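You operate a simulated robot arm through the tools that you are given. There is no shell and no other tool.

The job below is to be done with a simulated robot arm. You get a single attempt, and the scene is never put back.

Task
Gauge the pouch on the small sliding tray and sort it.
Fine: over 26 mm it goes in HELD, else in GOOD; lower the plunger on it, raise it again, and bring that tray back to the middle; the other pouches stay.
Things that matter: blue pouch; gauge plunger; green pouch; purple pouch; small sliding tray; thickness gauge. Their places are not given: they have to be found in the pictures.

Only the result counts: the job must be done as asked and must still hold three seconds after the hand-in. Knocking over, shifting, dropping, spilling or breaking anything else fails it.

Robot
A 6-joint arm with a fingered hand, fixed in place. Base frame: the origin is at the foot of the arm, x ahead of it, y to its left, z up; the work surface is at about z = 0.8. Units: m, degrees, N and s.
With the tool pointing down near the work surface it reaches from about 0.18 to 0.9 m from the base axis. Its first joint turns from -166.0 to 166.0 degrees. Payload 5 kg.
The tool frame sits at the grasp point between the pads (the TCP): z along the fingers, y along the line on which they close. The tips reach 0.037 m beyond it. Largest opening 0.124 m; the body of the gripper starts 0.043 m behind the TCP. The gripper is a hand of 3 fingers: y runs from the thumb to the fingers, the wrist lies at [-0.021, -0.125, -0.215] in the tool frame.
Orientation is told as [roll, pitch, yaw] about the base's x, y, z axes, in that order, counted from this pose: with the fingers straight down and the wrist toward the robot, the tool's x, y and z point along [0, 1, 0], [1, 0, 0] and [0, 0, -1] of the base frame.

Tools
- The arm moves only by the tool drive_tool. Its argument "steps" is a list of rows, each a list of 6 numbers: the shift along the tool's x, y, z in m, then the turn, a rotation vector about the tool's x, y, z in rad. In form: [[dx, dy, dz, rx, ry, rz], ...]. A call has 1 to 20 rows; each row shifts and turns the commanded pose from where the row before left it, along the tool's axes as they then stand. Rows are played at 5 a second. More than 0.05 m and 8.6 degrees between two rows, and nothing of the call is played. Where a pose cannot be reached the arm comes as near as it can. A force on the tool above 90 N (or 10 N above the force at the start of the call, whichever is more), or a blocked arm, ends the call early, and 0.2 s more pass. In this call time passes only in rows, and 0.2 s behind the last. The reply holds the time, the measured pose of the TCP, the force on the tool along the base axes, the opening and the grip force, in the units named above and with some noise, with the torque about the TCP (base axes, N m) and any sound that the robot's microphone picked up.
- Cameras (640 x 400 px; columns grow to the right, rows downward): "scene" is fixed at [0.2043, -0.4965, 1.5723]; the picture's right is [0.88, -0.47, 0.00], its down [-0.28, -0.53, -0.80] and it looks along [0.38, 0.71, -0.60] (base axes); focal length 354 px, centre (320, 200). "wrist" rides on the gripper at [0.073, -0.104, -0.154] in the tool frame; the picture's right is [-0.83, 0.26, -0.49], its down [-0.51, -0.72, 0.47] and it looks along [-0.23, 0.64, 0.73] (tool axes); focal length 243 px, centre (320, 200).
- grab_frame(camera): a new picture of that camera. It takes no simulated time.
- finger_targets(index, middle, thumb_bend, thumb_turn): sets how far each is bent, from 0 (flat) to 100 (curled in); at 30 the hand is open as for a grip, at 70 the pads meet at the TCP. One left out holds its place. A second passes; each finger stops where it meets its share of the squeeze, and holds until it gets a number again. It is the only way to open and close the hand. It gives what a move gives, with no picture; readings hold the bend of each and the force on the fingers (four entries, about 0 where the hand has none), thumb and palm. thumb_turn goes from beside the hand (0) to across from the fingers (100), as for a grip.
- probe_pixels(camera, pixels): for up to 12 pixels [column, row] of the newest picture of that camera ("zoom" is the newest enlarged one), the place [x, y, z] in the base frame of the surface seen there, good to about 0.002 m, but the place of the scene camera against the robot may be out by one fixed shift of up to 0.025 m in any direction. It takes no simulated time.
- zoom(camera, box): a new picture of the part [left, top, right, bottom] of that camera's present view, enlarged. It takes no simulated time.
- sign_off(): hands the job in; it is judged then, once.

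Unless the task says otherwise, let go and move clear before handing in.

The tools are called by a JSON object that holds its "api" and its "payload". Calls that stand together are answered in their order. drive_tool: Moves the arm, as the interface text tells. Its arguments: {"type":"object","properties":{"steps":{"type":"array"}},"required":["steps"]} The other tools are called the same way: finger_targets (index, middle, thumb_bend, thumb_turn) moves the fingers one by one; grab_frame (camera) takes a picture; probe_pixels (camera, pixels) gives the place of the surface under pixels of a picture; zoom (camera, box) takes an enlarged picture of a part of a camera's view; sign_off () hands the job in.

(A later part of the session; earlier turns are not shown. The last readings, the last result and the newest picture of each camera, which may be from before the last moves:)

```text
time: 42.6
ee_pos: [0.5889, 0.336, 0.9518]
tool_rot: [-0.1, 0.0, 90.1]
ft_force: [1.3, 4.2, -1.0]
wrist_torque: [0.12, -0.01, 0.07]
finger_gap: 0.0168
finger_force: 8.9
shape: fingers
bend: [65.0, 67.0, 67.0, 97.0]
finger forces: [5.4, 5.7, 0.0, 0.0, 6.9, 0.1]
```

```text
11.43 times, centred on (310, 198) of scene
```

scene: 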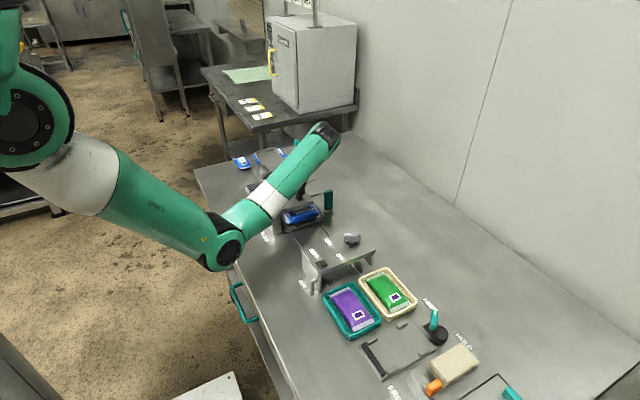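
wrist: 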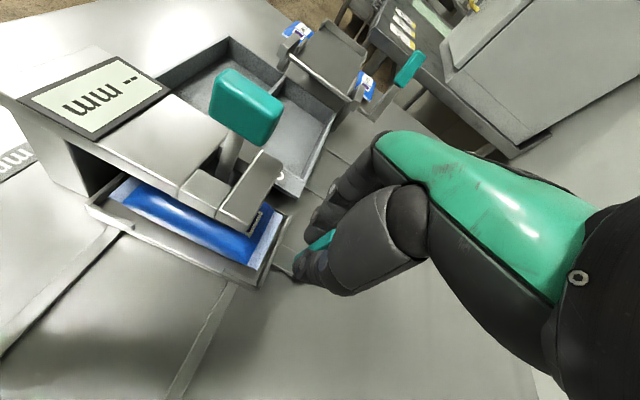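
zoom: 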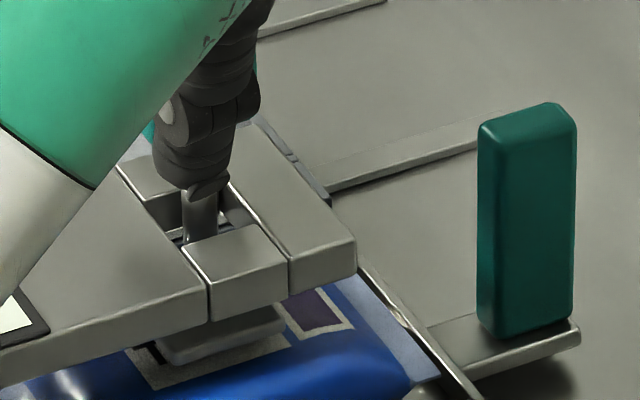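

The display is live now: 37 mm at this plunger height. Continue lowering until it meets the pouch.

{"api": "drive_tool", "payload": {"steps": [[0, 0, 0.002, 0, 0, 0], [0, 0, 0.002, 0, 0, 0], [0, 0, 0.002, 0, 0, 0]]}}

{"api": "zoom", "payload": {"camera": "wrist", "box": [160, 170, 370, 320]}}

{"api": "zoom", "payload": {"camera": "scene", "box": [290, 180, 330, 215]}}

```text
time: 43.4
ee_pos: [0.5884, 0.3364, 0.9464]
tool_rot: [-0.1, -0.1, 90.1]
ft_force: [2.5, 6.3, 0.2]
wrist_torque: [0.14, -0.07, 0.06]
finger_gap: 0.0168
finger_force: 9.4
shape: fingers
bend: [65.0, 67.0, 67.0, 97.0]
finger forces: [6.1, 6.2, 0.0, 0.0, 6.3, 0.1]
```

```text
2.67 times, centred on (265, 245) of wrist
```

zoom: 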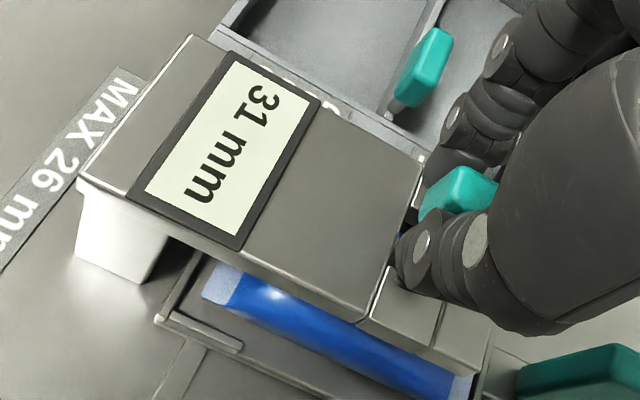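

```text
11.43 times, centred on (310, 198) of scene
```

zoom: 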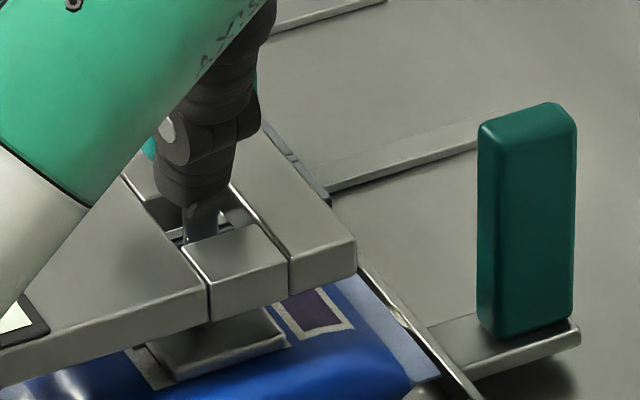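

31 mm and still no contact resistance. Continue in 1 mm steps.

{"api": "drive_tool", "payload": {"steps": [[0, 0, 0.001, 0, 0, 0], [0, 0, 0.001, 0, 0, 0], [0, 0, 0.001, 0, 0, 0]]}}

{"api": "zoom", "payload": {"camera": "wrist", "box": [160, 170, 370, 320]}}

```text
time: 44.2
ee_pos: [0.5882, 0.3366, 0.9444]
tool_rot: [-0.3, -0.1, 90.1]
ft_force: [3.0, 7.3, 13.8]
wrist_torque: [0.2, -0.11, 0.08]
finger_gap: 0.0165
finger_force: 11.9
shape: fingers
bend: [65.0, 67.0, 67.0, 97.0]
finger forces: [7.4, 7.8, 0.1, 0.0, 8.1, 0.1]
```

```text
2.67 times, centred on (265, 245) of wrist
```

zoom: 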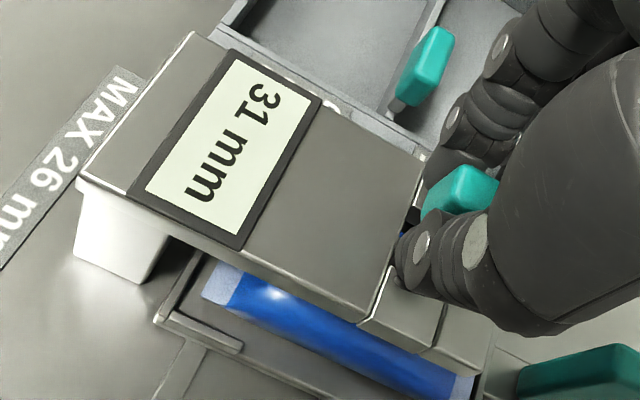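

With 13.8 N on the pouch the reading holds at 31 mm, so it's over 26 mm → HELD. Now raise the plunger to its top.

{"api": "drive_tool", "payload": {"steps": [[0, 0, -0.003, 0, 0, 0], [0, 0, -0.004, 0, 0, 0], [0, 0, -0.004, 0, 0, 0], [0, 0, -0.003, 0, 0, 0], [0, 0, -0.002, 0, 0, 0], [0, 0, -0.001, 0, 0, 0]]}}

{"api": "zoom", "payload": {"camera": "wrist", "box": [160, 170, 370, 320]}}

```text
time: 45.6
ee_pos: [0.587, 0.336, 0.9601]
tool_rot: [0.0, 0.2, 90.1]
ft_force: [6.0, 7.4, -2.2]
wrist_torque: [0.22, -0.18, 0.05]
finger_gap: 0.0169
finger_force: 8.7
shape: fingers
bend: [65.0, 66.0, 67.0, 98.0]
finger forces: [6.2, 6.2, 0.0, 0.0, 5.2, 0.0]
```

```text
2.67 times, centred on (265, 245) of wrist
```

zoom: 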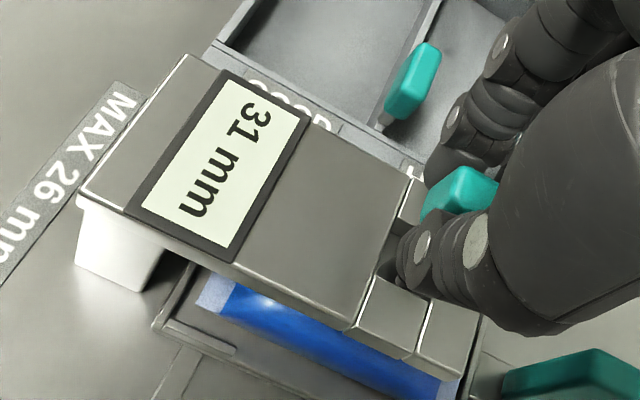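

The reading is held at 31 mm. Lift a touch more to seat the plunger at the top stop, then release.

{"api": "drive_tool", "payload": {"steps": [[0, 0, -0.0015, 0, 0, 0], [0, 0, -0.0015, 0, 0, 0]]}}

{"api": "finger_targets", "payload": {"index": 52, "middle": 52, "thumb_bend": 52}}

{"api": "drive_tool", "payload": {"steps": [[0, 0, -0.02, 0, 0, 0], [0, 0, -0.025, 0, 0, 0], [-0.034, 0, 0, 0, 0, 0], [-0.034, 0, 0, 0, 0, 0], [-0.034, -0.0025, 0, 0, 0, 0]]}}

{"api": "zoom", "payload": {"camera": "wrist", "box": [90, 150, 310, 310]}}

{"api": "probe_pixels", "payload": {"camera": "zoom", "pixels": [[320, 150], [365, 175], [310, 125], [500, 325], [535, 320], [105, 275], [380, 390]]}}

```text
time: 46.2
ee_pos: [0.5877, 0.335, 0.9611]
tool_rot: [0.1, 0.1, 90.1]
ft_force: [3.7, 5.3, -9.6]
wrist_torque: [0.1, -0.19, 0.07]
finger_gap: 0.0173
finger_force: 7.3
shape: fingers
bend: [65.0, 67.0, 67.0, 98.0]
finger forces: [5.2, 4.9, 0.1, 0.1, 4.8, 0.0]
```

```text
time: 47.2
ee_pos: [0.5879, 0.3366, 0.9628]
tool_rot: [0.0, -0.1, 90.0]
ft_force: [-0.5, 0.6, 0.1]
wrist_torque: [0.02, 0.01, -0.02]
finger_gap: 0.0607
finger_force: 0.1
shape: fingers
bend: [52.0, 52.0, 52.0, 98.0]
finger forces: [0.1, 0.1, 0.0, 0.0, 0.0, 0.1]
```

```text
time: 48.4
ee_pos: [0.6893, 0.3329, 1.0071]
tool_rot: [0.0, 0.0, 90.0]
ft_force: [0.6, 0.0, -0.4]
wrist_torque: [0.02, 0.0, -0.02]
finger_gap: 0.0608
finger_force: 0.2
shape: fingers
bend: [52.0, 52.0, 52.0, 98.0]
finger forces: [0.0, 0.0, 0.0, 0.0, 0.1, 0.0]
```

```text
2.50 times, centred on (200, 230) of wrist
```

zoom: 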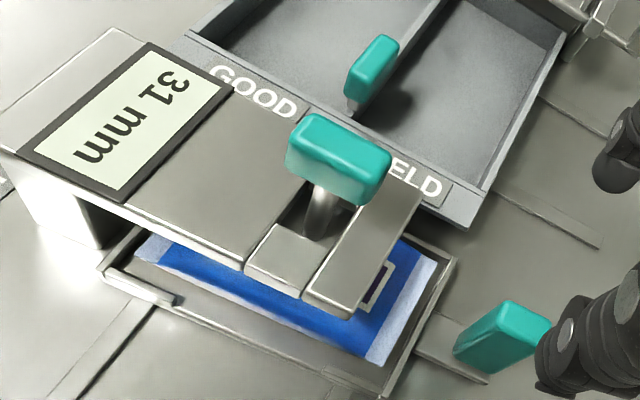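

```text
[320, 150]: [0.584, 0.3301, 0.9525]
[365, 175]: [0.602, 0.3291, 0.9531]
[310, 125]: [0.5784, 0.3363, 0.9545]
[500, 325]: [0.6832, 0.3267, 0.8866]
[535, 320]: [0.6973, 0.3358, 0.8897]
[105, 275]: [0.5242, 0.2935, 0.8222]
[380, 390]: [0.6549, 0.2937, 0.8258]
```

The plunger is back up (knob top ≈0.954). Now grip the tray's handle again to slide it back to the middle.

{"api": "finger_targets", "payload": {"index": 48, "middle": 48, "thumb_bend": 48}}

{"api": "drive_tool", "payload": {"steps": [[0, -0.0005, 0.04, 0, 0, 0], [0, 0, 0.04, 0, 0, 0], [0, 0, 0.03, 0, 0, 0], [0, 0, 0.019, 0, 0, 0]]}}

{"api": "finger_targets", "payload": {"index": 69, "middle": 69, "thumb_bend": 69}}

{"api": "grab_frame", "payload": {"camera": "wrist"}}

```text
time: 49.4
ee_pos: [0.6898, 0.3342, 1.0061]
tool_rot: [0.1, 0.1, 90.1]
ft_force: [-0.1, -0.1, -0.1]
wrist_torque: [0.0, 0.02, -0.03]
finger_gap: 0.0733
finger_force: 0.1
shape: fingers
bend: [48.0, 48.0, 48.0, 98.0]
finger forces: [0.0, 0.1, 0.0, 0.0, 0.1, 0.1]
```

```text
time: 50.4
ee_pos: [0.6895, 0.333, 0.8793]
tool_rot: [-0.1, 0.1, 90.1]
ft_force: [-0.9, 0.2, 1.6]
wrist_torque: [0.03, -0.01, 0.01]
finger_gap: 0.0733
finger_force: 0.1
shape: fingers
bend: [48.0, 48.0, 48.0, 98.0]
finger forces: [0.0, 0.0, 0.1, 0.1, 0.0, 0.0]
```

```text
time: 51.4
ee_pos: [0.6899, 0.3332, 0.8787]
tool_rot: [0.0, 0.0, 90.1]
ft_force: [1.1, 1.1, -2.0]
wrist_torque: [0.02, 0.01, 0.05]
finger_gap: 0.0178
finger_force: 4.1
shape: fingers
bend: [66.0, 67.0, 66.0, 98.0]
finger forces: [2.2, 2.6, 0.1, 0.1, 3.8, 0.1]
```

```text
taken
```

wrist: 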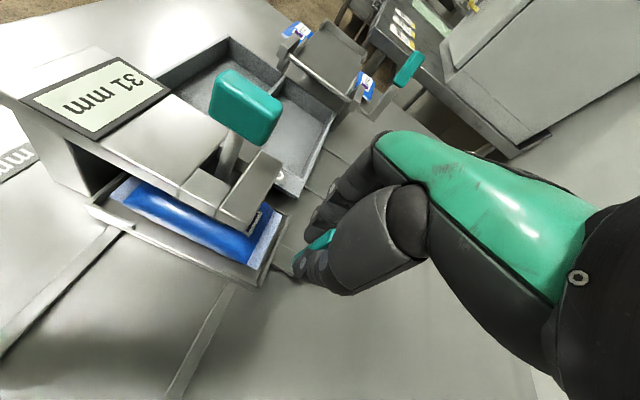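

Handle gripped. Slide the tray 0.123 m back in -y, gently.

{"api": "drive_tool", "payload": {"steps": [[0, -0.01, 0, 0, 0, 0], [0, -0.015, 0, 0, 0, 0], [0, -0.015, 0, 0, 0, 0], [0, -0.015, 0, 0, 0, 0], [0, -0.015, 0, 0, 0, 0], [0, -0.015, 0, 0, 0, 0], [0, -0.015, 0, 0, 0, 0], [0, -0.013, 0, 0, 0, 0], [0, -0.01, 0, 0, 0, 0]]}}

{"api": "grab_frame", "payload": {"camera": "wrist"}}

{"api": "grab_frame", "payload": {"camera": "scene"}}

```text
time: 53.4
ee_pos: [0.6914, 0.2091, 0.8783]
tool_rot: [-0.1, 0.0, 90.2]
ft_force: [0.5, 1.6, -0.5]
wrist_torque: [0.01, 0.04, 0.05]
finger_gap: 0.0179
finger_force: 4.7
shape: fingers
bend: [67.0, 67.0, 66.0, 97.0]
finger forces: [2.4, 2.8, 0.0, 0.0, 3.9, 0.0]
```

```text
taken
```

wrist: 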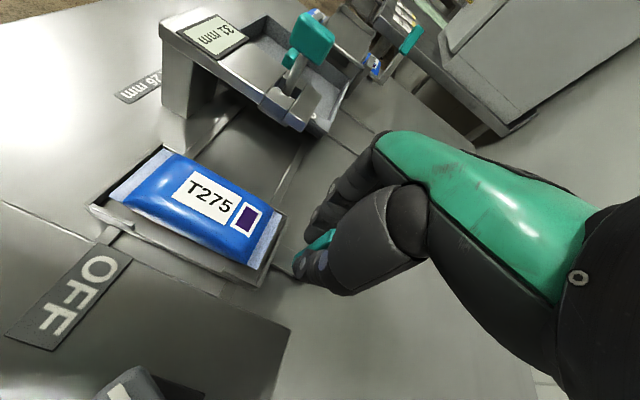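

```text
taken
```

scene: 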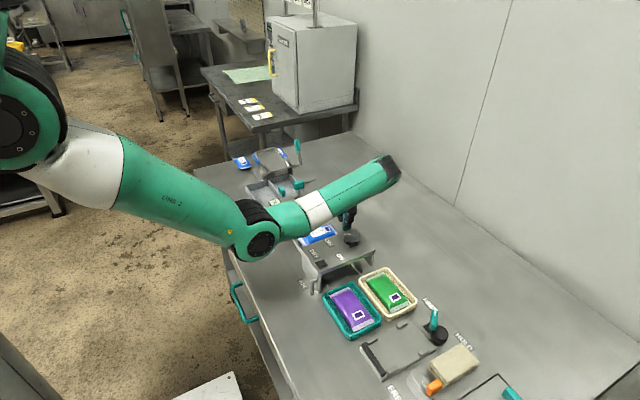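

The view matches the one before the first slide (T275 at (205,200), dryer edge at (290,330)), so the tray is back in the middle. Release and lift.

{"api": "finger_targets", "payload": {"index": 46, "middle": 46, "thumb_bend": 46}}

{"api": "drive_tool", "payload": {"steps": [[0, 0, -0.02, 0, 0, 0], [0, 0, -0.03, 0, 0, 0], [0, 0, -0.04, 0, 0, 0], [0, 0, -0.04, 0, 0, 0]]}}

{"api": "finger_targets", "payload": {"index": 30, "middle": 30, "thumb_bend": 30}}

{"api": "zoom", "payload": {"camera": "wrist", "box": [90, 180, 310, 340]}}

{"api": "grab_frame", "payload": {"camera": "wrist"}}

```text
time: 54.4
ee_pos: [0.6889, 0.2086, 0.8778]
tool_rot: [0.1, 0.0, 90.2]
ft_force: [-0.2, 0.0, 0.0]
wrist_torque: [0.01, -0.02, 0.01]
finger_gap: 0.0796
finger_force: 0.0
shape: fingers
bend: [46.0, 46.0, 46.0, 97.0]
finger forces: [0.0, 0.1, 0.0, 0.0, 0.0, 0.0]
```

```text
time: 55.4
ee_pos: [0.6904, 0.2096, 1.0096]
tool_rot: [0.0, 0.1, 90.1]
ft_force: [0.1, -0.3, -0.2]
wrist_torque: [-0.01, 0.02, -0.02]
finger_gap: 0.0795
finger_force: 0.0
shape: fingers
bend: [46.0, 46.0, 46.0, 97.0]
finger forces: [0.1, 0.0, 0.1, 0.0, 0.0, 0.0]
```

```text
time: 56.4
ee_pos: [0.6897, 0.2108, 1.0088]
tool_rot: [0.0, 0.0, 90.1]
ft_force: [0.1, 0.6, -0.2]
wrist_torque: [0.0, 0.01, 0.0]
finger_gap: 0.1286
finger_force: 0.1
shape: fingers
bend: [30.0, 30.0, 30.0, 97.0]
finger forces: [0.1, 0.0, 0.0, 0.0, 0.0, 0.1]
```

```text
2.50 times, centred on (200, 260) of wrist
```

zoom: 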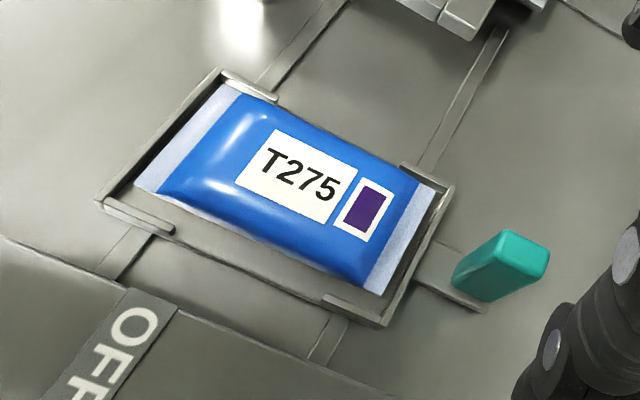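

```text
taken
```

wrist: 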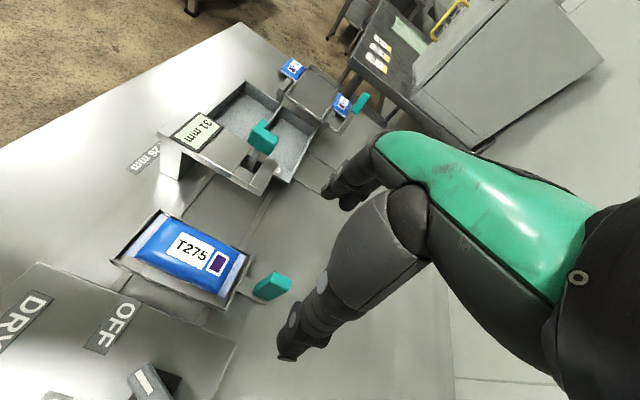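

The tray's side lips are only at the corners, so the pouch's middle sides are open to the fingers. Probe the pouch edges and compare tray location with the original.

{"api": "probe_pixels", "payload": {"camera": "zoom", "pixels": [[345, 142], [335, 150], [265, 245], [270, 235], [280, 272], [190, 175], [400, 225], [285, 180], [105, 205], [380, 322], [453, 190], [220, 72]]}}

{"api": "probe_pixels", "payload": {"camera": "wrist", "pixels": [[265, 282], [280, 277], [272, 290], [284, 282], [130, 320], [238, 350], [150, 385], [170, 340]]}}

```text
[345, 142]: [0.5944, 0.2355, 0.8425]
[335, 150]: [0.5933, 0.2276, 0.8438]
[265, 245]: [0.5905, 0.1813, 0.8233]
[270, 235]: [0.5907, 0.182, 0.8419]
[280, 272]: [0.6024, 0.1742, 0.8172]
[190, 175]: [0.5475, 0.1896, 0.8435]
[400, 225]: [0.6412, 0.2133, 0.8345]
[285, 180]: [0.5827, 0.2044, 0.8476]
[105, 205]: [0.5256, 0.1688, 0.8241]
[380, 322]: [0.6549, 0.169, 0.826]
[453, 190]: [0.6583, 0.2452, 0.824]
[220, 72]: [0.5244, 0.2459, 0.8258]
```

```text
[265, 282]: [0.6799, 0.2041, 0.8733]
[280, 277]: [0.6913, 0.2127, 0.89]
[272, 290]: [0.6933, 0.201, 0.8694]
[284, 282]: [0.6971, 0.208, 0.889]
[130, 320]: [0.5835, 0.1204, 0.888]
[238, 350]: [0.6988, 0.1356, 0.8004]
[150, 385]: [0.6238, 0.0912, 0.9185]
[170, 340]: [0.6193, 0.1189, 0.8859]
```

The tray (y 0.169–0.2455) and handle match the original readings. The pouch spans about y 0.180–0.236, z up to 0.848. I'll partly close the hand and map the thumb's outline to see if it clears the dryer's edge.

{"api": "finger_targets", "payload": {"index": 44, "middle": 44, "thumb_bend": 44}}

{"api": "grab_frame", "payload": {"camera": "wrist"}}

{"api": "zoom", "payload": {"camera": "wrist", "box": [240, 120, 460, 400]}}

{"api": "zoom", "payload": {"camera": "scene", "box": [320, 90, 440, 250]}}

```text
time: 57.4
ee_pos: [0.6891, 0.21, 1.0092]
tool_rot: [0.0, -0.1, 90.1]
ft_force: [1.4, -0.7, 0.5]
wrist_torque: [0.01, 0.01, -0.01]
finger_gap: 0.087
finger_force: 0.1
shape: fingers
bend: [44.0, 44.0, 44.0, 97.0]
finger forces: [0.0, 0.1, 0.1, 0.0, 0.0, 0.0]
```

```text
taken
```

wrist: 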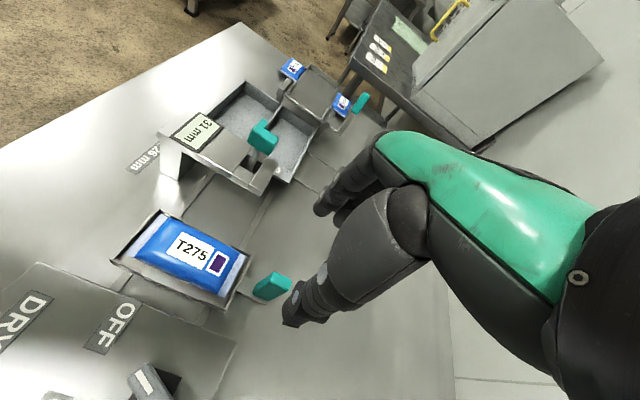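

```text
1.43 times, centred on (350, 260) of wrist
```

zoom: 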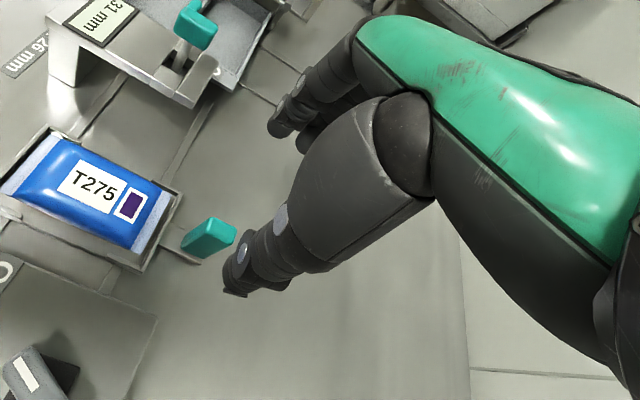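

```text
2.50 times, centred on (380, 170) of scene
```

zoom: 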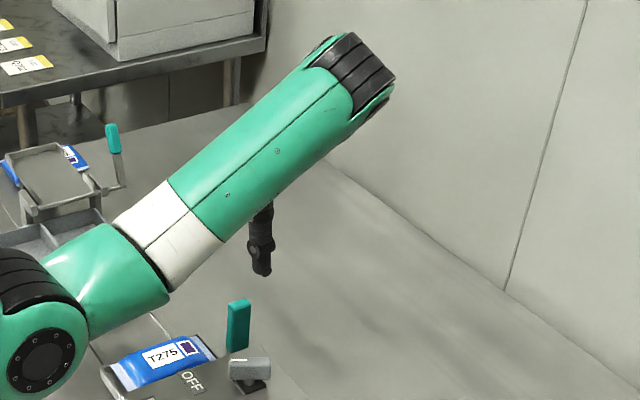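

{"api": "probe_pixels", "payload": {"camera": "wrist", "pixels": [[288, 320], [300, 322], [312, 318], [322, 325], [340, 310], [365, 300], [395, 275], [425, 255], [330, 280], [370, 230], [325, 205], [290, 305]]}}

{"api": "probe_pixels", "payload": {"camera": "wrist", "pixels": [[235, 345], [120, 295], [40, 263], [180, 325], [470, 310], [520, 340], [410, 215], [345, 175]]}}

```text
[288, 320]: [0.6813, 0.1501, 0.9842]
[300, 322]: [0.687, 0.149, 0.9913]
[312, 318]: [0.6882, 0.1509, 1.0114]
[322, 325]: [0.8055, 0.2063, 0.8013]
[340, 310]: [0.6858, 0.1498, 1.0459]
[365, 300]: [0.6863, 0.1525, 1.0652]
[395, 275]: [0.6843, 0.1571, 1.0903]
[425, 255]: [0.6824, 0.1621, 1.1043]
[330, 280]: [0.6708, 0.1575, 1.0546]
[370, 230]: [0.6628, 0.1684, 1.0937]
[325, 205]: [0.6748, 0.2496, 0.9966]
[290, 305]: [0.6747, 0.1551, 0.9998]
```

```text
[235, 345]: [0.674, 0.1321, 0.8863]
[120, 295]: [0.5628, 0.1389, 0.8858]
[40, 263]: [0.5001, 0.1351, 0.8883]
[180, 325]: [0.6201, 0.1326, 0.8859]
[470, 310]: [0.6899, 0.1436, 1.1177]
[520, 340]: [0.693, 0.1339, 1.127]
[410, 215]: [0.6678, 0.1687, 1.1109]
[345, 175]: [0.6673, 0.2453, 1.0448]
```

Thumb outer face is 0.060 m from the TCP, giving about 10 mm clearance to the dryer edge (y≈0.138). I'll move above the pouch centre (0.589, 0.210) while lowering partway.

{"api": "drive_tool", "payload": {"steps": [[0.03, 0, 0, 0, 0, 0], [0.035, 0, 0.025, 0, 0, 0], [0.035, 0, 0.035, 0, 0, 0]]}}

{"api": "grab_frame", "payload": {"camera": "wrist"}}

{"api": "grab_frame", "payload": {"camera": "scene"}}

```text
time: 58.2
ee_pos: [0.59, 0.2085, 0.9478]
tool_rot: [-0.1, 0.0, 90.1]
ft_force: [0.5, 0.1, -0.2]
wrist_torque: [-0.03, 0.03, 0.01]
finger_gap: 0.087
finger_force: 0.1
shape: fingers
bend: [44.0, 44.0, 44.0, 97.0]
finger forces: [0.0, 0.0, 0.0, 0.0, 0.1, 0.0]
```

```text
taken
```

wrist: 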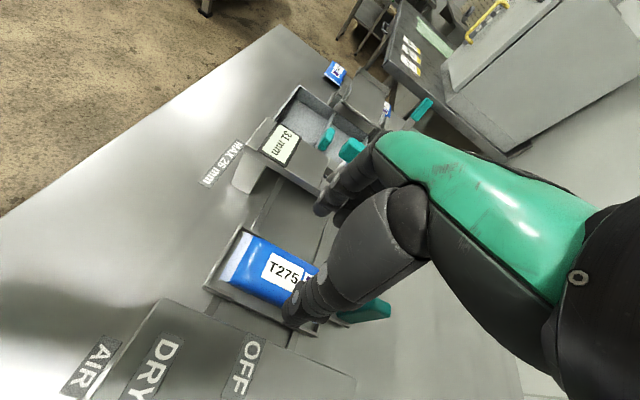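

```text
taken
```

scene: 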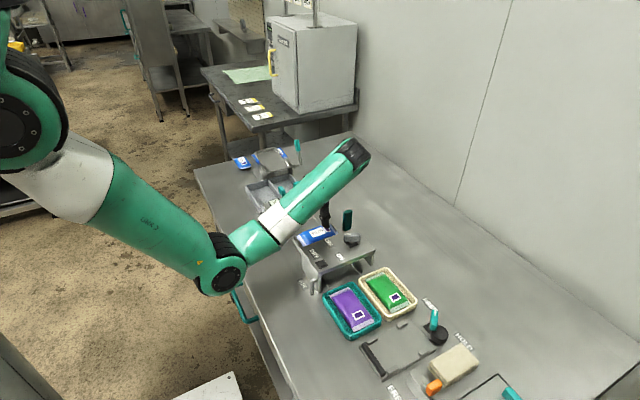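

Reachable. The elbow (scene (220,280)) is lower now; I'll check its height above the bench before descending.

{"api": "probe_pixels", "payload": {"camera": "scene", "pixels": [[218, 290], [222, 275], [210, 292], [245, 255], [265, 240], [290, 220], [320, 190], [240, 300], [255, 330], [229, 240]]}}

{"api": "zoom", "payload": {"camera": "scene", "box": [280, 170, 400, 260]}}

{"api": "zoom", "payload": {"camera": "wrist", "box": [190, 180, 430, 380]}}

```text
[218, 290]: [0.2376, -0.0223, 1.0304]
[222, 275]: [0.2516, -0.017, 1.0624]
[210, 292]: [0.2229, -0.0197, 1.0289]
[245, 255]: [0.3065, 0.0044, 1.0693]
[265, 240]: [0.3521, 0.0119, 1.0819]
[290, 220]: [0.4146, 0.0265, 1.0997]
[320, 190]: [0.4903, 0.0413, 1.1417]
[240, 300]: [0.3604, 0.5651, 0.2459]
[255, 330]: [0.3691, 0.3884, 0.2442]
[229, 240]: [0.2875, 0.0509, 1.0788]
```

```text
4.44 times, centred on (340, 215) of scene
```

zoom: 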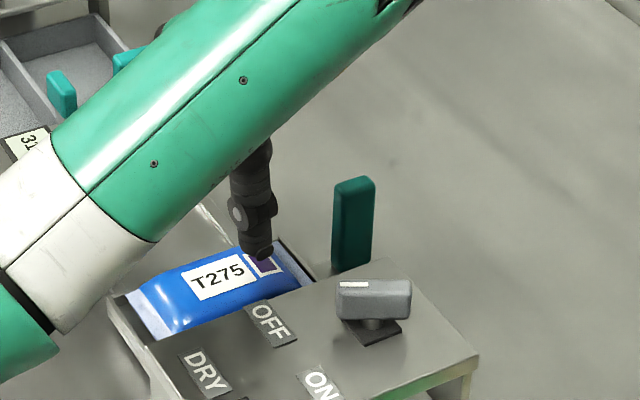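

```text
2.00 times, centred on (310, 280) of wrist
```

zoom: 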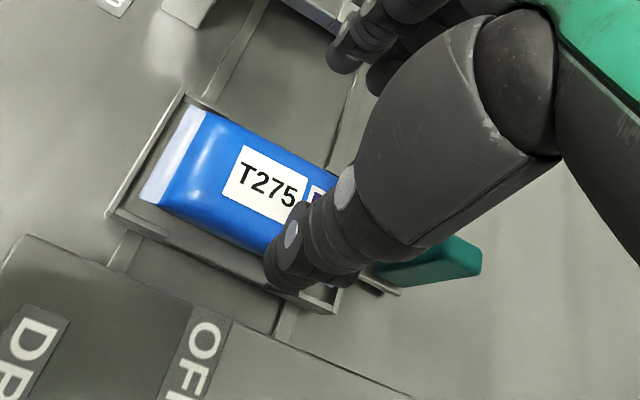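

Elbow bottom (~0.98) is fine. Descend to z≈0.885 and view again.

{"api": "drive_tool", "payload": {"steps": [[0, 0.001, 0.03, 0, 0, 0], [0, 0, 0.03, 0, 0, 0]]}}

{"api": "zoom", "payload": {"camera": "wrist", "box": [190, 150, 430, 350]}}

{"api": "zoom", "payload": {"camera": "scene", "box": [280, 170, 400, 260]}}

```text
time: 58.8
ee_pos: [0.5899, 0.2093, 0.888]
tool_rot: [-0.1, 0.0, 90.1]
ft_force: [0.1, -0.9, -0.4]
wrist_torque: [0.01, -0.02, -0.02]
finger_gap: 0.0871
finger_force: 0.1
shape: fingers
bend: [44.0, 44.0, 44.0, 97.0]
finger forces: [0.1, 0.0, 0.1, 0.0, 0.1, 0.0]
```

```text
2.00 times, centred on (310, 250) of wrist
```

zoom: 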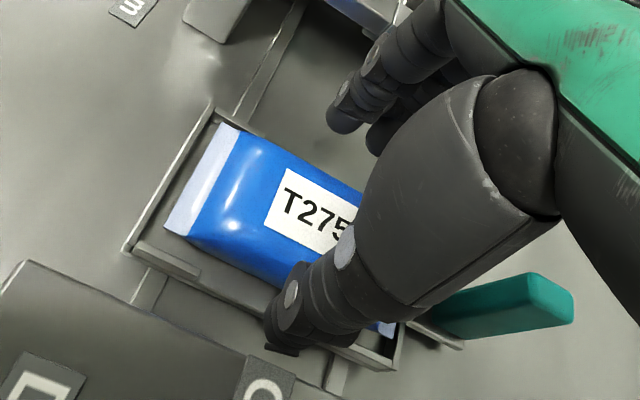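

```text
4.44 times, centred on (340, 215) of scene
```

zoom: 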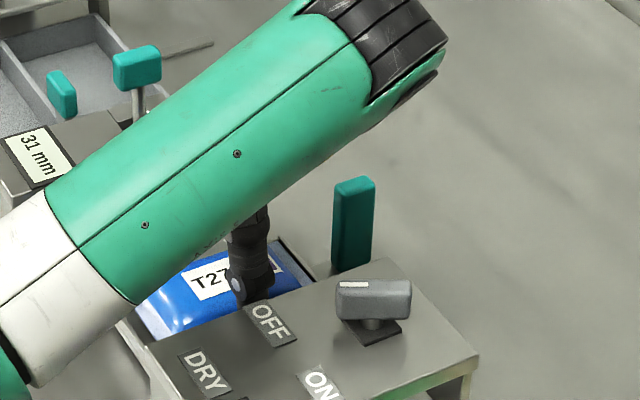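

Checking the thumb tip's exact location relative to the dryer edge and the forearm height.

{"api": "probe_pixels", "payload": {"camera": "wrist", "pixels": [[330, 323], [340, 322], [327, 310], [360, 310], [345, 320], [310, 320], [300, 325], [345, 345], [325, 318]]}}

{"api": "probe_pixels", "payload": {"camera": "scene", "pixels": [[335, 235], [345, 220], [335, 237], [310, 235], [295, 250], [330, 215], [365, 190], [385, 185]]}}

```text
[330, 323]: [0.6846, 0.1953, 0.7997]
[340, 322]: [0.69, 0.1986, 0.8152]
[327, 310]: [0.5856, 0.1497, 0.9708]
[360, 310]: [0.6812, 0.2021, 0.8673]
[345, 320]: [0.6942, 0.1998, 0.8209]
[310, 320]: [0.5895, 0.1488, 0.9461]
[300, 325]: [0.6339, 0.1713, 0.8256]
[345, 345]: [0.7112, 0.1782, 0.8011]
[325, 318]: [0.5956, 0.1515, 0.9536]
```

```text
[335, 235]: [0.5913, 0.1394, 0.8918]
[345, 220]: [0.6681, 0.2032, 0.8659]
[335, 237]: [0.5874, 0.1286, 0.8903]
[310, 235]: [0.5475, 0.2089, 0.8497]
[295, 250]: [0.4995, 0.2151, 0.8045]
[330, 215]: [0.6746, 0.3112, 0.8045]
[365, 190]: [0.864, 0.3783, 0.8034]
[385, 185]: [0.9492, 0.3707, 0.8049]
```

The thumb's outer face stays at y≈0.149, about 11 mm from the dryer. Descend the remaining 28 mm carefully.

{"api": "drive_tool", "payload": {"steps": [[0, 0, 0.012, 0, 0, 0], [0, 0, 0.01, 0, 0, 0], [0, 0, 0.006, 0, 0, 0]]}}

{"api": "grab_frame", "payload": {"camera": "wrist"}}

{"api": "zoom", "payload": {"camera": "wrist", "box": [210, 140, 430, 330]}}

{"api": "zoom", "payload": {"camera": "scene", "box": [290, 190, 380, 260]}}

```text
time: 59.6
ee_pos: [0.5892, 0.2103, 0.8612]
tool_rot: [0.0, 0.0, 90.2]
ft_force: [-0.3, 0.4, 0.0]
wrist_torque: [-0.03, -0.01, -0.02]
finger_gap: 0.0871
finger_force: 0.1
shape: fingers
bend: [44.0, 44.0, 44.0, 97.0]
finger forces: [0.0, 0.0, 0.1, 0.0, 0.1, 0.0]
```

```text
taken
```

wrist: 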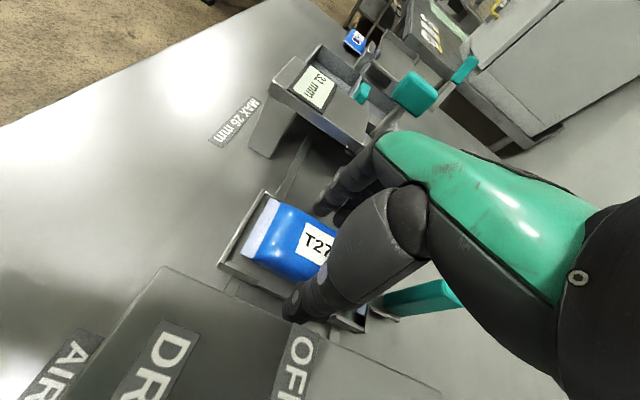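

```text
2.11 times, centred on (320, 235) of wrist
```

zoom: 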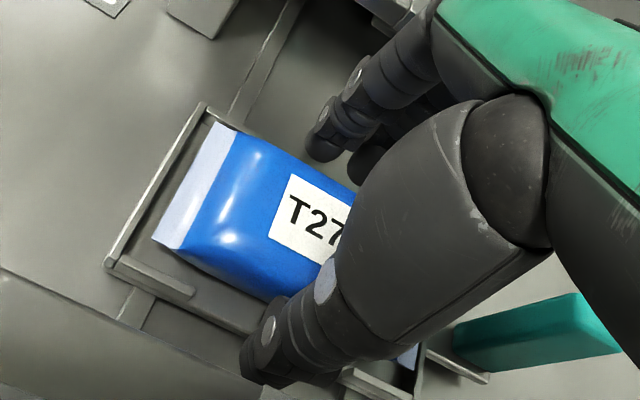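

```text
5.71 times, centred on (335, 225) of scene
```

zoom: 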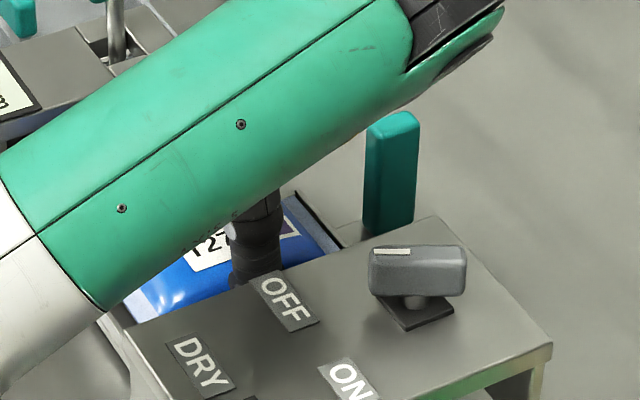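

Thumb and fingers are on both sides of the pouch between the tray's corner lips. Close gently.

{"api": "finger_targets", "payload": {"index": 56, "middle": 56, "thumb_bend": 56}}

{"api": "zoom", "payload": {"camera": "wrist", "box": [210, 140, 430, 330]}}

```text
time: 60.6
ee_pos: [0.5895, 0.21, 0.8612]
tool_rot: [0.0, 0.0, 90.2]
ft_force: [0.2, -0.6, -1.1]
wrist_torque: [0.0, -0.02, 0.0]
finger_gap: 0.0614
finger_force: 5.8
shape: fingers
bend: [53.0, 54.0, 52.0, 97.0]
finger forces: [3.2, 3.0, 0.0, 0.1, 6.0, 0.1]
```

```text
2.11 times, centred on (320, 235) of wrist
```

zoom: 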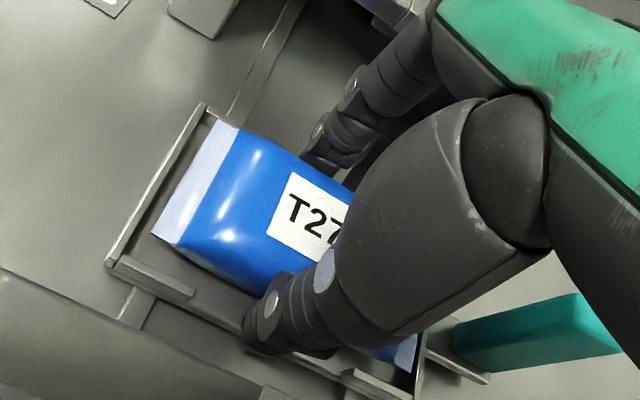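

The fingers contact the pouch evenly (3+3 N vs 6 N). Tighten a bit more for a secure lift.

{"api": "finger_targets", "payload": {"index": 61, "middle": 61, "thumb_bend": 61}}

{"api": "drive_tool", "payload": {"steps": [[0, 0, -0.005, 0, 0, 0], [0, 0, -0.01, 0, 0, 0]]}}

{"api": "zoom", "payload": {"camera": "wrist", "box": [210, 140, 430, 330]}}

{"api": "zoom", "payload": {"camera": "scene", "box": [290, 190, 380, 260]}}

```text
time: 61.6
ee_pos: [0.5905, 0.2092, 0.8598]
tool_rot: [-0.1, 0.0, 90.1]
ft_force: [0.2, 0.1, 0.2]
wrist_torque: [0.04, -0.03, -0.03]
finger_gap: 0.0606
finger_force: 12.8
shape: fingers
bend: [54.0, 56.0, 52.0, 96.0]
finger forces: [7.2, 6.4, 0.0, 0.0, 13.4, 0.0]
```

```text
time: 62.2
ee_pos: [0.5894, 0.2089, 0.8755]
tool_rot: [0.0, 0.0, 90.1]
ft_force: [0.9, -0.6, -1.5]
wrist_torque: [0.03, 0.0, -0.02]
finger_gap: 0.0608
finger_force: 13.7
shape: fingers
bend: [54.0, 56.0, 52.0, 96.0]
finger forces: [7.2, 6.0, 0.1, 0.0, 13.3, 0.0]
```

```text
2.11 times, centred on (320, 235) of wrist
```

zoom: 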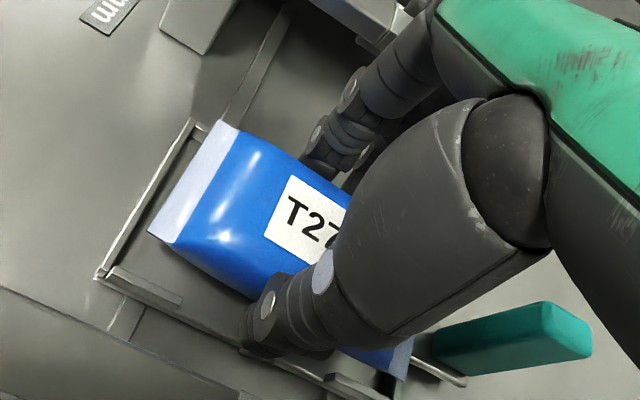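

```text
5.71 times, centred on (335, 225) of scene
```

zoom: 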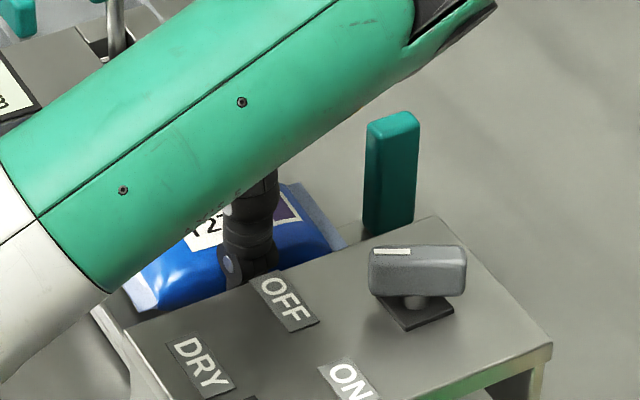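

The pouch is lifting securely with the tray left in place. Lift further to z≈0.955.

{"api": "drive_tool", "payload": {"steps": [[0, 0, -0.02, 0, 0, 0], [0, 0, -0.02, 0, 0, 0], [0, 0, -0.02, 0, 0, 0], [0, 0, -0.02, 0, 0, 0]]}}

{"api": "grab_frame", "payload": {"camera": "wrist"}}

{"api": "grab_frame", "payload": {"camera": "scene"}}

```text
time: 63.2
ee_pos: [0.5899, 0.2104, 0.9558]
tool_rot: [0.0, 0.0, 90.1]
ft_force: [-0.3, 0.4, -0.4]
wrist_torque: [0.0, 0.06, -0.03]
finger_gap: 0.0604
finger_force: 12.5
shape: fingers
bend: [54.0, 56.0, 52.0, 96.0]
finger forces: [7.2, 6.1, 0.1, 0.0, 13.3, 0.1]
```

```text
taken
```

wrist: 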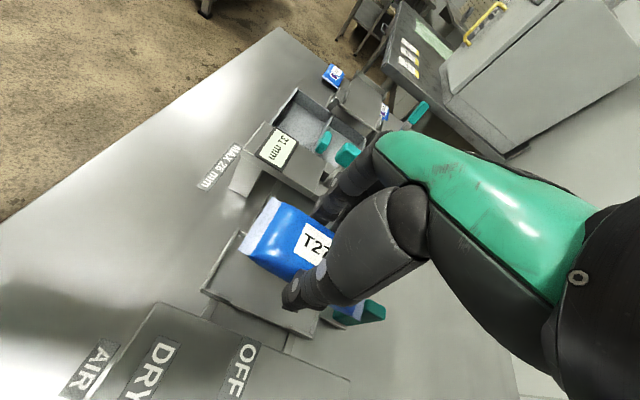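

```text
taken
```

scene: 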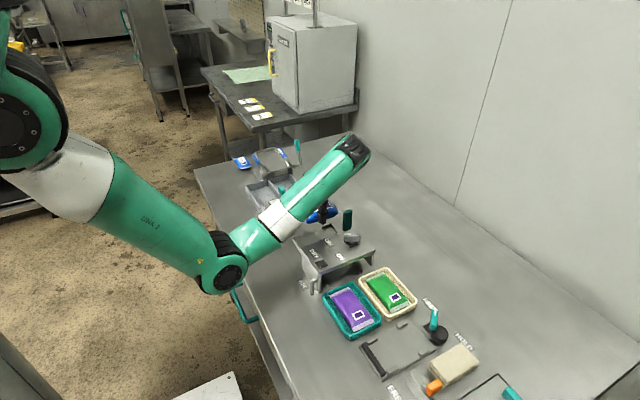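

The tray is empty and the pouch is held steadily. Now rotate the hand back toward yaw 0 (pouch lengthwise along y, matching the bin) while rising slightly.

{"api": "drive_tool", "payload": {"steps": [[0, 0, -0.002, 0, 0, 0.0982], [0, 0, -0.004, 0, 0, 0.0982], [0, 0, -0.004, 0, 0, 0.0982], [0, 0, -0.004, 0, 0, 0.0982], [0, 0, -0.005, 0, 0, 0.0982], [0, 0, -0.005, 0, 0, 0.0982], [0, 0, -0.005, 0, 0, 0.0982], [0, 0, -0.005, 0, 0, 0.0982]]}}

{"api": "grab_frame", "payload": {"camera": "scene"}}

{"api": "grab_frame", "payload": {"camera": "wrist"}}

```text
time: 65.0
ee_pos: [0.5897, 0.2102, 0.9902]
tool_rot: [0.0, -0.1, 45.0]
ft_force: [0.6, 0.3, -1.2]
wrist_torque: [0.04, 0.0, 0.03]
finger_gap: 0.0608
finger_force: 13.4
shape: fingers
bend: [54.0, 56.0, 52.0, 96.0]
finger forces: [7.2, 6.1, 0.1, 0.1, 13.3, 0.0]
```

```text
taken
```

scene: 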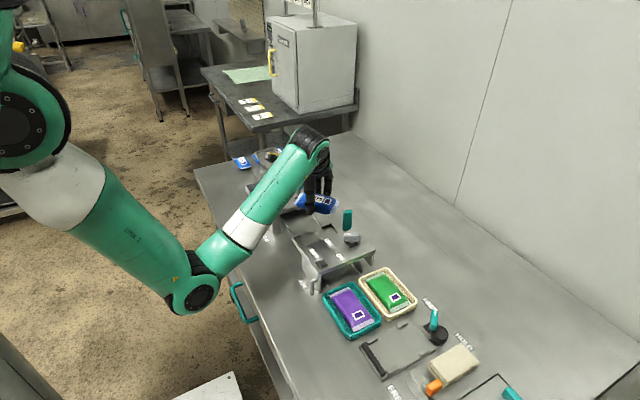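

```text
taken
```

wrist: 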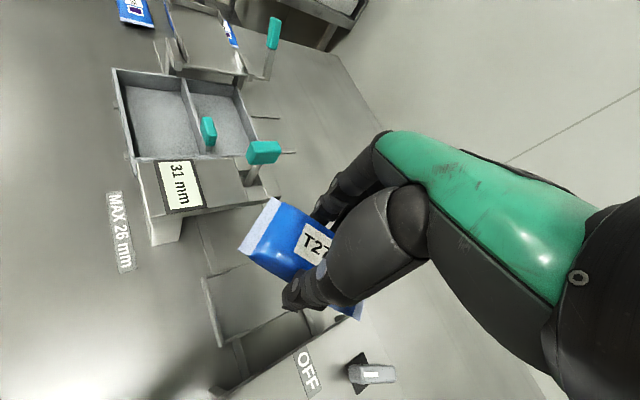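

At 45° yaw the pouch is still firm. I'll check the elbow, which has moved low-left in the scene at (190,295).

{"api": "probe_pixels", "payload": {"camera": "scene", "pixels": [[190, 305], [195, 290], [215, 265], [240, 230], [180, 310], [230, 290], [318, 203], [310, 205]]}}

{"api": "probe_pixels", "payload": {"camera": "wrist", "pixels": [[125, 85], [190, 75], [237, 80], [255, 152], [200, 155], [140, 158], [215, 110], [165, 120], [235, 130], [190, 90]]}}

```text
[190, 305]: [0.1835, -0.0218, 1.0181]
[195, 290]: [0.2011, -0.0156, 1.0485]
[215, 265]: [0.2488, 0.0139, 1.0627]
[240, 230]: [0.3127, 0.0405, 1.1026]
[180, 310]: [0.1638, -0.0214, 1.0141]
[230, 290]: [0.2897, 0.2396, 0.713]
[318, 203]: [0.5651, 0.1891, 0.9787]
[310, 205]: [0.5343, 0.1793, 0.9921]
```

```text
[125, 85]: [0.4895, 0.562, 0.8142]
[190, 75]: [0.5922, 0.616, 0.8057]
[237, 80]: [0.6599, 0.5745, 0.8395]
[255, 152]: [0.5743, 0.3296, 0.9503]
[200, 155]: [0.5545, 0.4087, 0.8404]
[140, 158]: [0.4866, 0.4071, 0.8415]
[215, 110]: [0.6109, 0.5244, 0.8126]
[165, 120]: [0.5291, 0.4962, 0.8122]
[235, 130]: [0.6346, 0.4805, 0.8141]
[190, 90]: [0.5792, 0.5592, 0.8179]
```

Elbow is off the bench and high enough. Raise to z≈1.035, then carry the pouch over the gauge toward the bin.

{"api": "drive_tool", "payload": {"steps": [[0, 0, -0.015, 0, 0, 0], [0, 0, -0.015, 0, 0, 0], [0, 0, -0.018, 0, 0, 0], [0.0218, 0.0253, 0, 0, 0, 0], [0.0218, 0.0253, 0, 0, 0, 0], [0.0218, 0.0253, 0, 0, 0, 0], [0.0218, 0.0253, 0, 0, 0, 0], [0.0218, 0.0253, 0, 0, 0, 0], [0.0218, 0.0253, 0, 0, 0, 0]]}}

{"api": "grab_frame", "payload": {"camera": "scene"}}

{"api": "grab_frame", "payload": {"camera": "wrist"}}

```text
time: 67.0
ee_pos: [0.6045, 0.4092, 1.0362]
tool_rot: [0.0, 0.1, 45.0]
ft_force: [-0.3, -0.2, -0.4]
wrist_torque: [0.02, 0.02, 0.0]
finger_gap: 0.0609
finger_force: 13.7
shape: fingers
bend: [54.0, 57.0, 52.0, 96.0]
finger forces: [7.2, 6.1, 0.1, 0.0, 13.2, 0.0]
```

```text
taken
```

scene: 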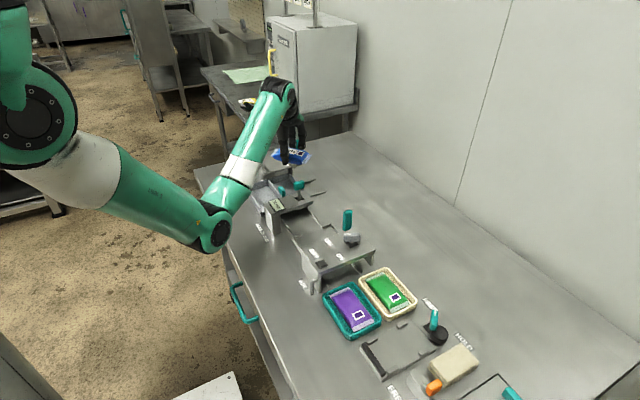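

```text
taken
```

wrist: 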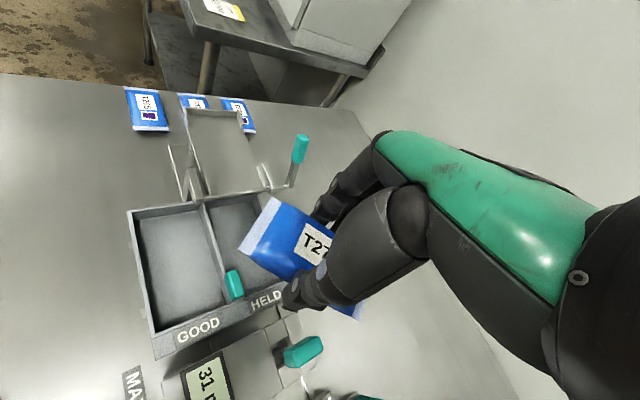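

Good view of the bin from here. Probing the HELD compartment's walls.

{"api": "zoom", "payload": {"camera": "wrist", "box": [110, 170, 330, 370]}}

{"api": "probe_pixels", "payload": {"camera": "wrist", "pixels": [[128, 212], [205, 203], [262, 195], [152, 332], [222, 310], [283, 290], [230, 230], [240, 250], [212, 240], [262, 288], [235, 285], [255, 260]]}}

{"api": "probe_pixels", "payload": {"camera": "wrist", "pixels": [[185, 195], [265, 185], [270, 192], [300, 150], [290, 185], [245, 195], [215, 218], [245, 200], [234, 297], [229, 275], [175, 260], [195, 190]]}}

```text
2.00 times, centred on (220, 270) of wrist
```

zoom: 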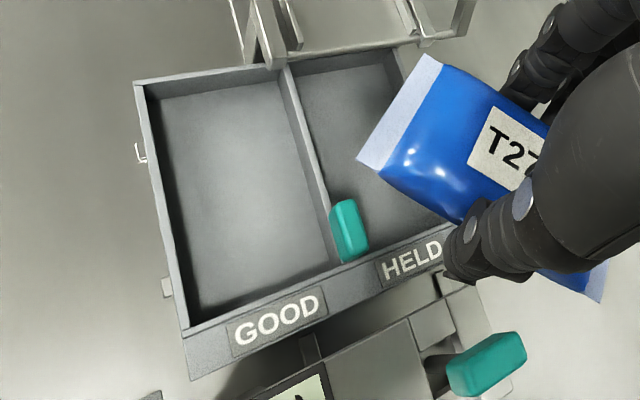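

```text
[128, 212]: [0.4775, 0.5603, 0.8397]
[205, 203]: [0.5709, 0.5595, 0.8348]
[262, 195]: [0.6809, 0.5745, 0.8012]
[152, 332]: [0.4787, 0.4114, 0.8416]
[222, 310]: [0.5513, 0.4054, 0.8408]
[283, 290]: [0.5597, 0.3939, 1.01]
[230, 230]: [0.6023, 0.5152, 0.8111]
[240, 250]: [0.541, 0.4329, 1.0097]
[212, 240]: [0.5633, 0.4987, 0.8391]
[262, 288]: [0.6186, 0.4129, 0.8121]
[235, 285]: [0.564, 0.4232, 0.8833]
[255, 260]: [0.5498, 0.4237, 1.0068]
```

```text
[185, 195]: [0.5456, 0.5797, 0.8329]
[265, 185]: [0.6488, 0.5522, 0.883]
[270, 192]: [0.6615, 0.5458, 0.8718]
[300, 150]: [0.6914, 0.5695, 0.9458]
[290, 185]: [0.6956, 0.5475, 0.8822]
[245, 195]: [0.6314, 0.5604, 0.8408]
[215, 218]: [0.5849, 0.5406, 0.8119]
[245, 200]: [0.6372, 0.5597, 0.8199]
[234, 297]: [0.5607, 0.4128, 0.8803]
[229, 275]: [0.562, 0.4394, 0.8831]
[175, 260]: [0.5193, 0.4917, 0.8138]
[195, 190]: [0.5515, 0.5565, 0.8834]
```

HELD's inside spans about x 0.567–0.648, y 0.412–0.557, floor 0.812, wall top 0.84; its centre is about (0.607, 0.484). Rotate the hand the remaining 45° to yaw 0.

{"api": "drive_tool", "payload": {"steps": [[0, 0, 0, 0, 0, 0.0982], [0, 0, 0, 0, 0, 0.0982], [0, 0, 0, 0, 0, 0.0982], [0, 0, 0, 0, 0, 0.0982], [0, 0, 0, 0, 0, 0.0982], [0, 0, 0, 0, 0, 0.0982], [0, 0, 0, 0, 0, 0.0982], [0, 0, 0, 0, 0, 0.0982]]}}

{"api": "grab_frame", "payload": {"camera": "wrist"}}

{"api": "grab_frame", "payload": {"camera": "scene"}}

{"api": "zoom", "payload": {"camera": "scene", "box": [220, 60, 360, 220]}}

```text
time: 68.8
ee_pos: [0.6048, 0.4105, 1.0376]
tool_rot: [0.1, -0.1, -0.1]
ft_force: [-0.6, 0.5, -1.2]
wrist_torque: [-0.04, -0.03, -0.05]
finger_gap: 0.0608
finger_force: 13.1
shape: fingers
bend: [54.0, 57.0, 52.0, 96.0]
finger forces: [7.2, 6.0, 0.1, 0.0, 13.2, 0.0]
```

```text
taken
```

wrist: 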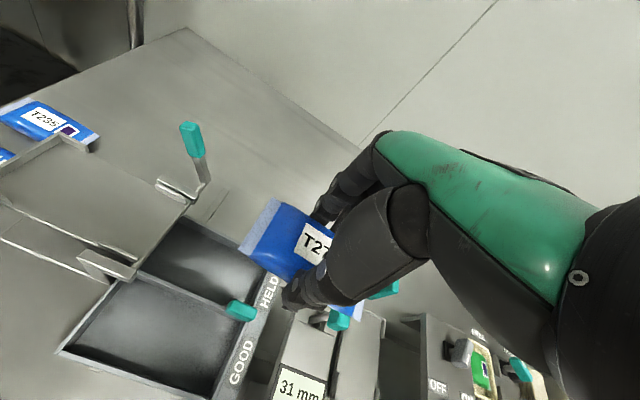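

```text
taken
```

scene: 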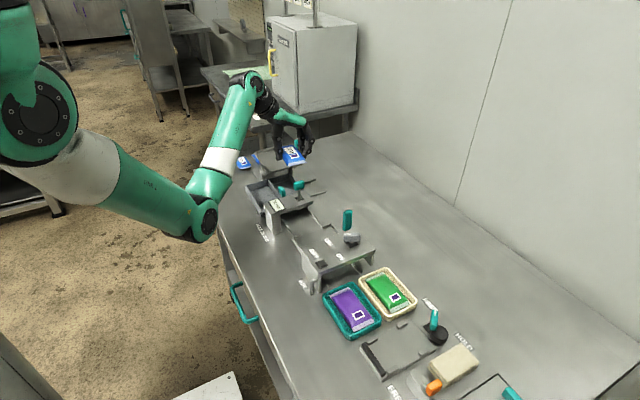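

```text
2.50 times, centred on (290, 140) of scene
```

zoom: 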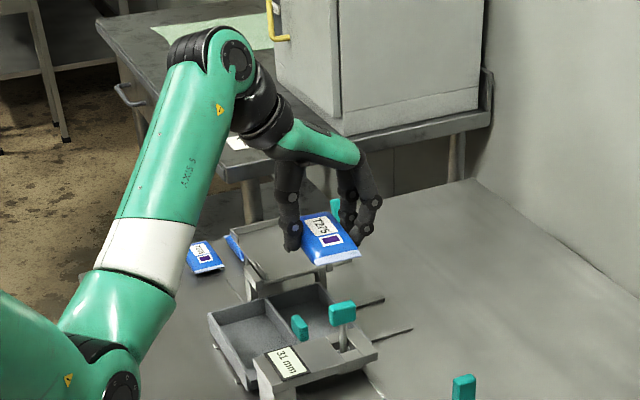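

The pouch hangs level and lengthwise along y. I'll probe its ends and the fingertips to plan the release height.

{"api": "probe_pixels", "payload": {"camera": "wrist", "pixels": [[273, 204], [244, 250], [258, 226], [270, 262], [300, 225], [290, 308], [300, 308], [318, 300], [352, 308], [290, 285], [322, 215], [185, 345]]}}

{"api": "zoom", "payload": {"camera": "scene", "box": [265, 120, 325, 175]}}

{"api": "probe_pixels", "payload": {"camera": "zoom", "pixels": [[200, 335], [190, 320], [440, 330], [455, 310], [330, 380], [360, 370], [300, 300], [400, 365], [280, 385], [210, 345], [430, 345], [200, 280]]}}

```text
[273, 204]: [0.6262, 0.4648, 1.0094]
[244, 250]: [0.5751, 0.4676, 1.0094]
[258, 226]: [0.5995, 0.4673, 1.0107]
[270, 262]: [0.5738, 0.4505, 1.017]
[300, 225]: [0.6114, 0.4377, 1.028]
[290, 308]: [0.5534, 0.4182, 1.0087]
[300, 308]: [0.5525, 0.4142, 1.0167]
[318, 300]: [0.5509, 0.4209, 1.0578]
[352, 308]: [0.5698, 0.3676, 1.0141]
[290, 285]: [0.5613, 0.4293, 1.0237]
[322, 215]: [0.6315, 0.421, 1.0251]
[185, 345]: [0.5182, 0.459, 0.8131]
```

```text
7.27 times, centred on (295, 148) of scene
```

zoom: 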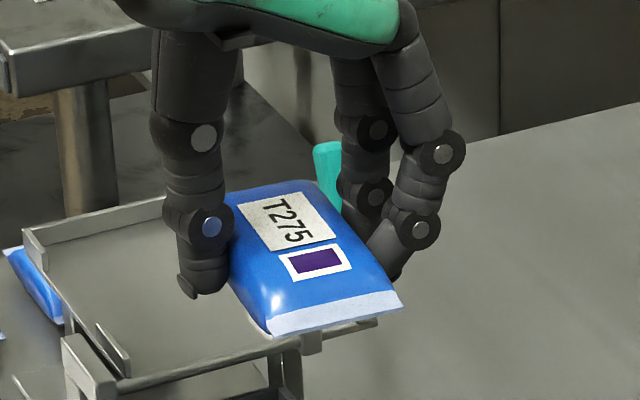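

```text
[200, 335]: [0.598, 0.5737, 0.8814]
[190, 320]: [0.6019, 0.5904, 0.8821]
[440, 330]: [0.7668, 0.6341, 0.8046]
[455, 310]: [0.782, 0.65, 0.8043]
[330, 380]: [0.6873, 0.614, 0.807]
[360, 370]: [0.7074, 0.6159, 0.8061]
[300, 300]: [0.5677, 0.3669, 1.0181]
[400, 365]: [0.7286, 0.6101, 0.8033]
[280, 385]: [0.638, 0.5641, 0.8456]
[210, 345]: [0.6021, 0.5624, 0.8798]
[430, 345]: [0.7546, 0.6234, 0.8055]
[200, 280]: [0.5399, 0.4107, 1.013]
```

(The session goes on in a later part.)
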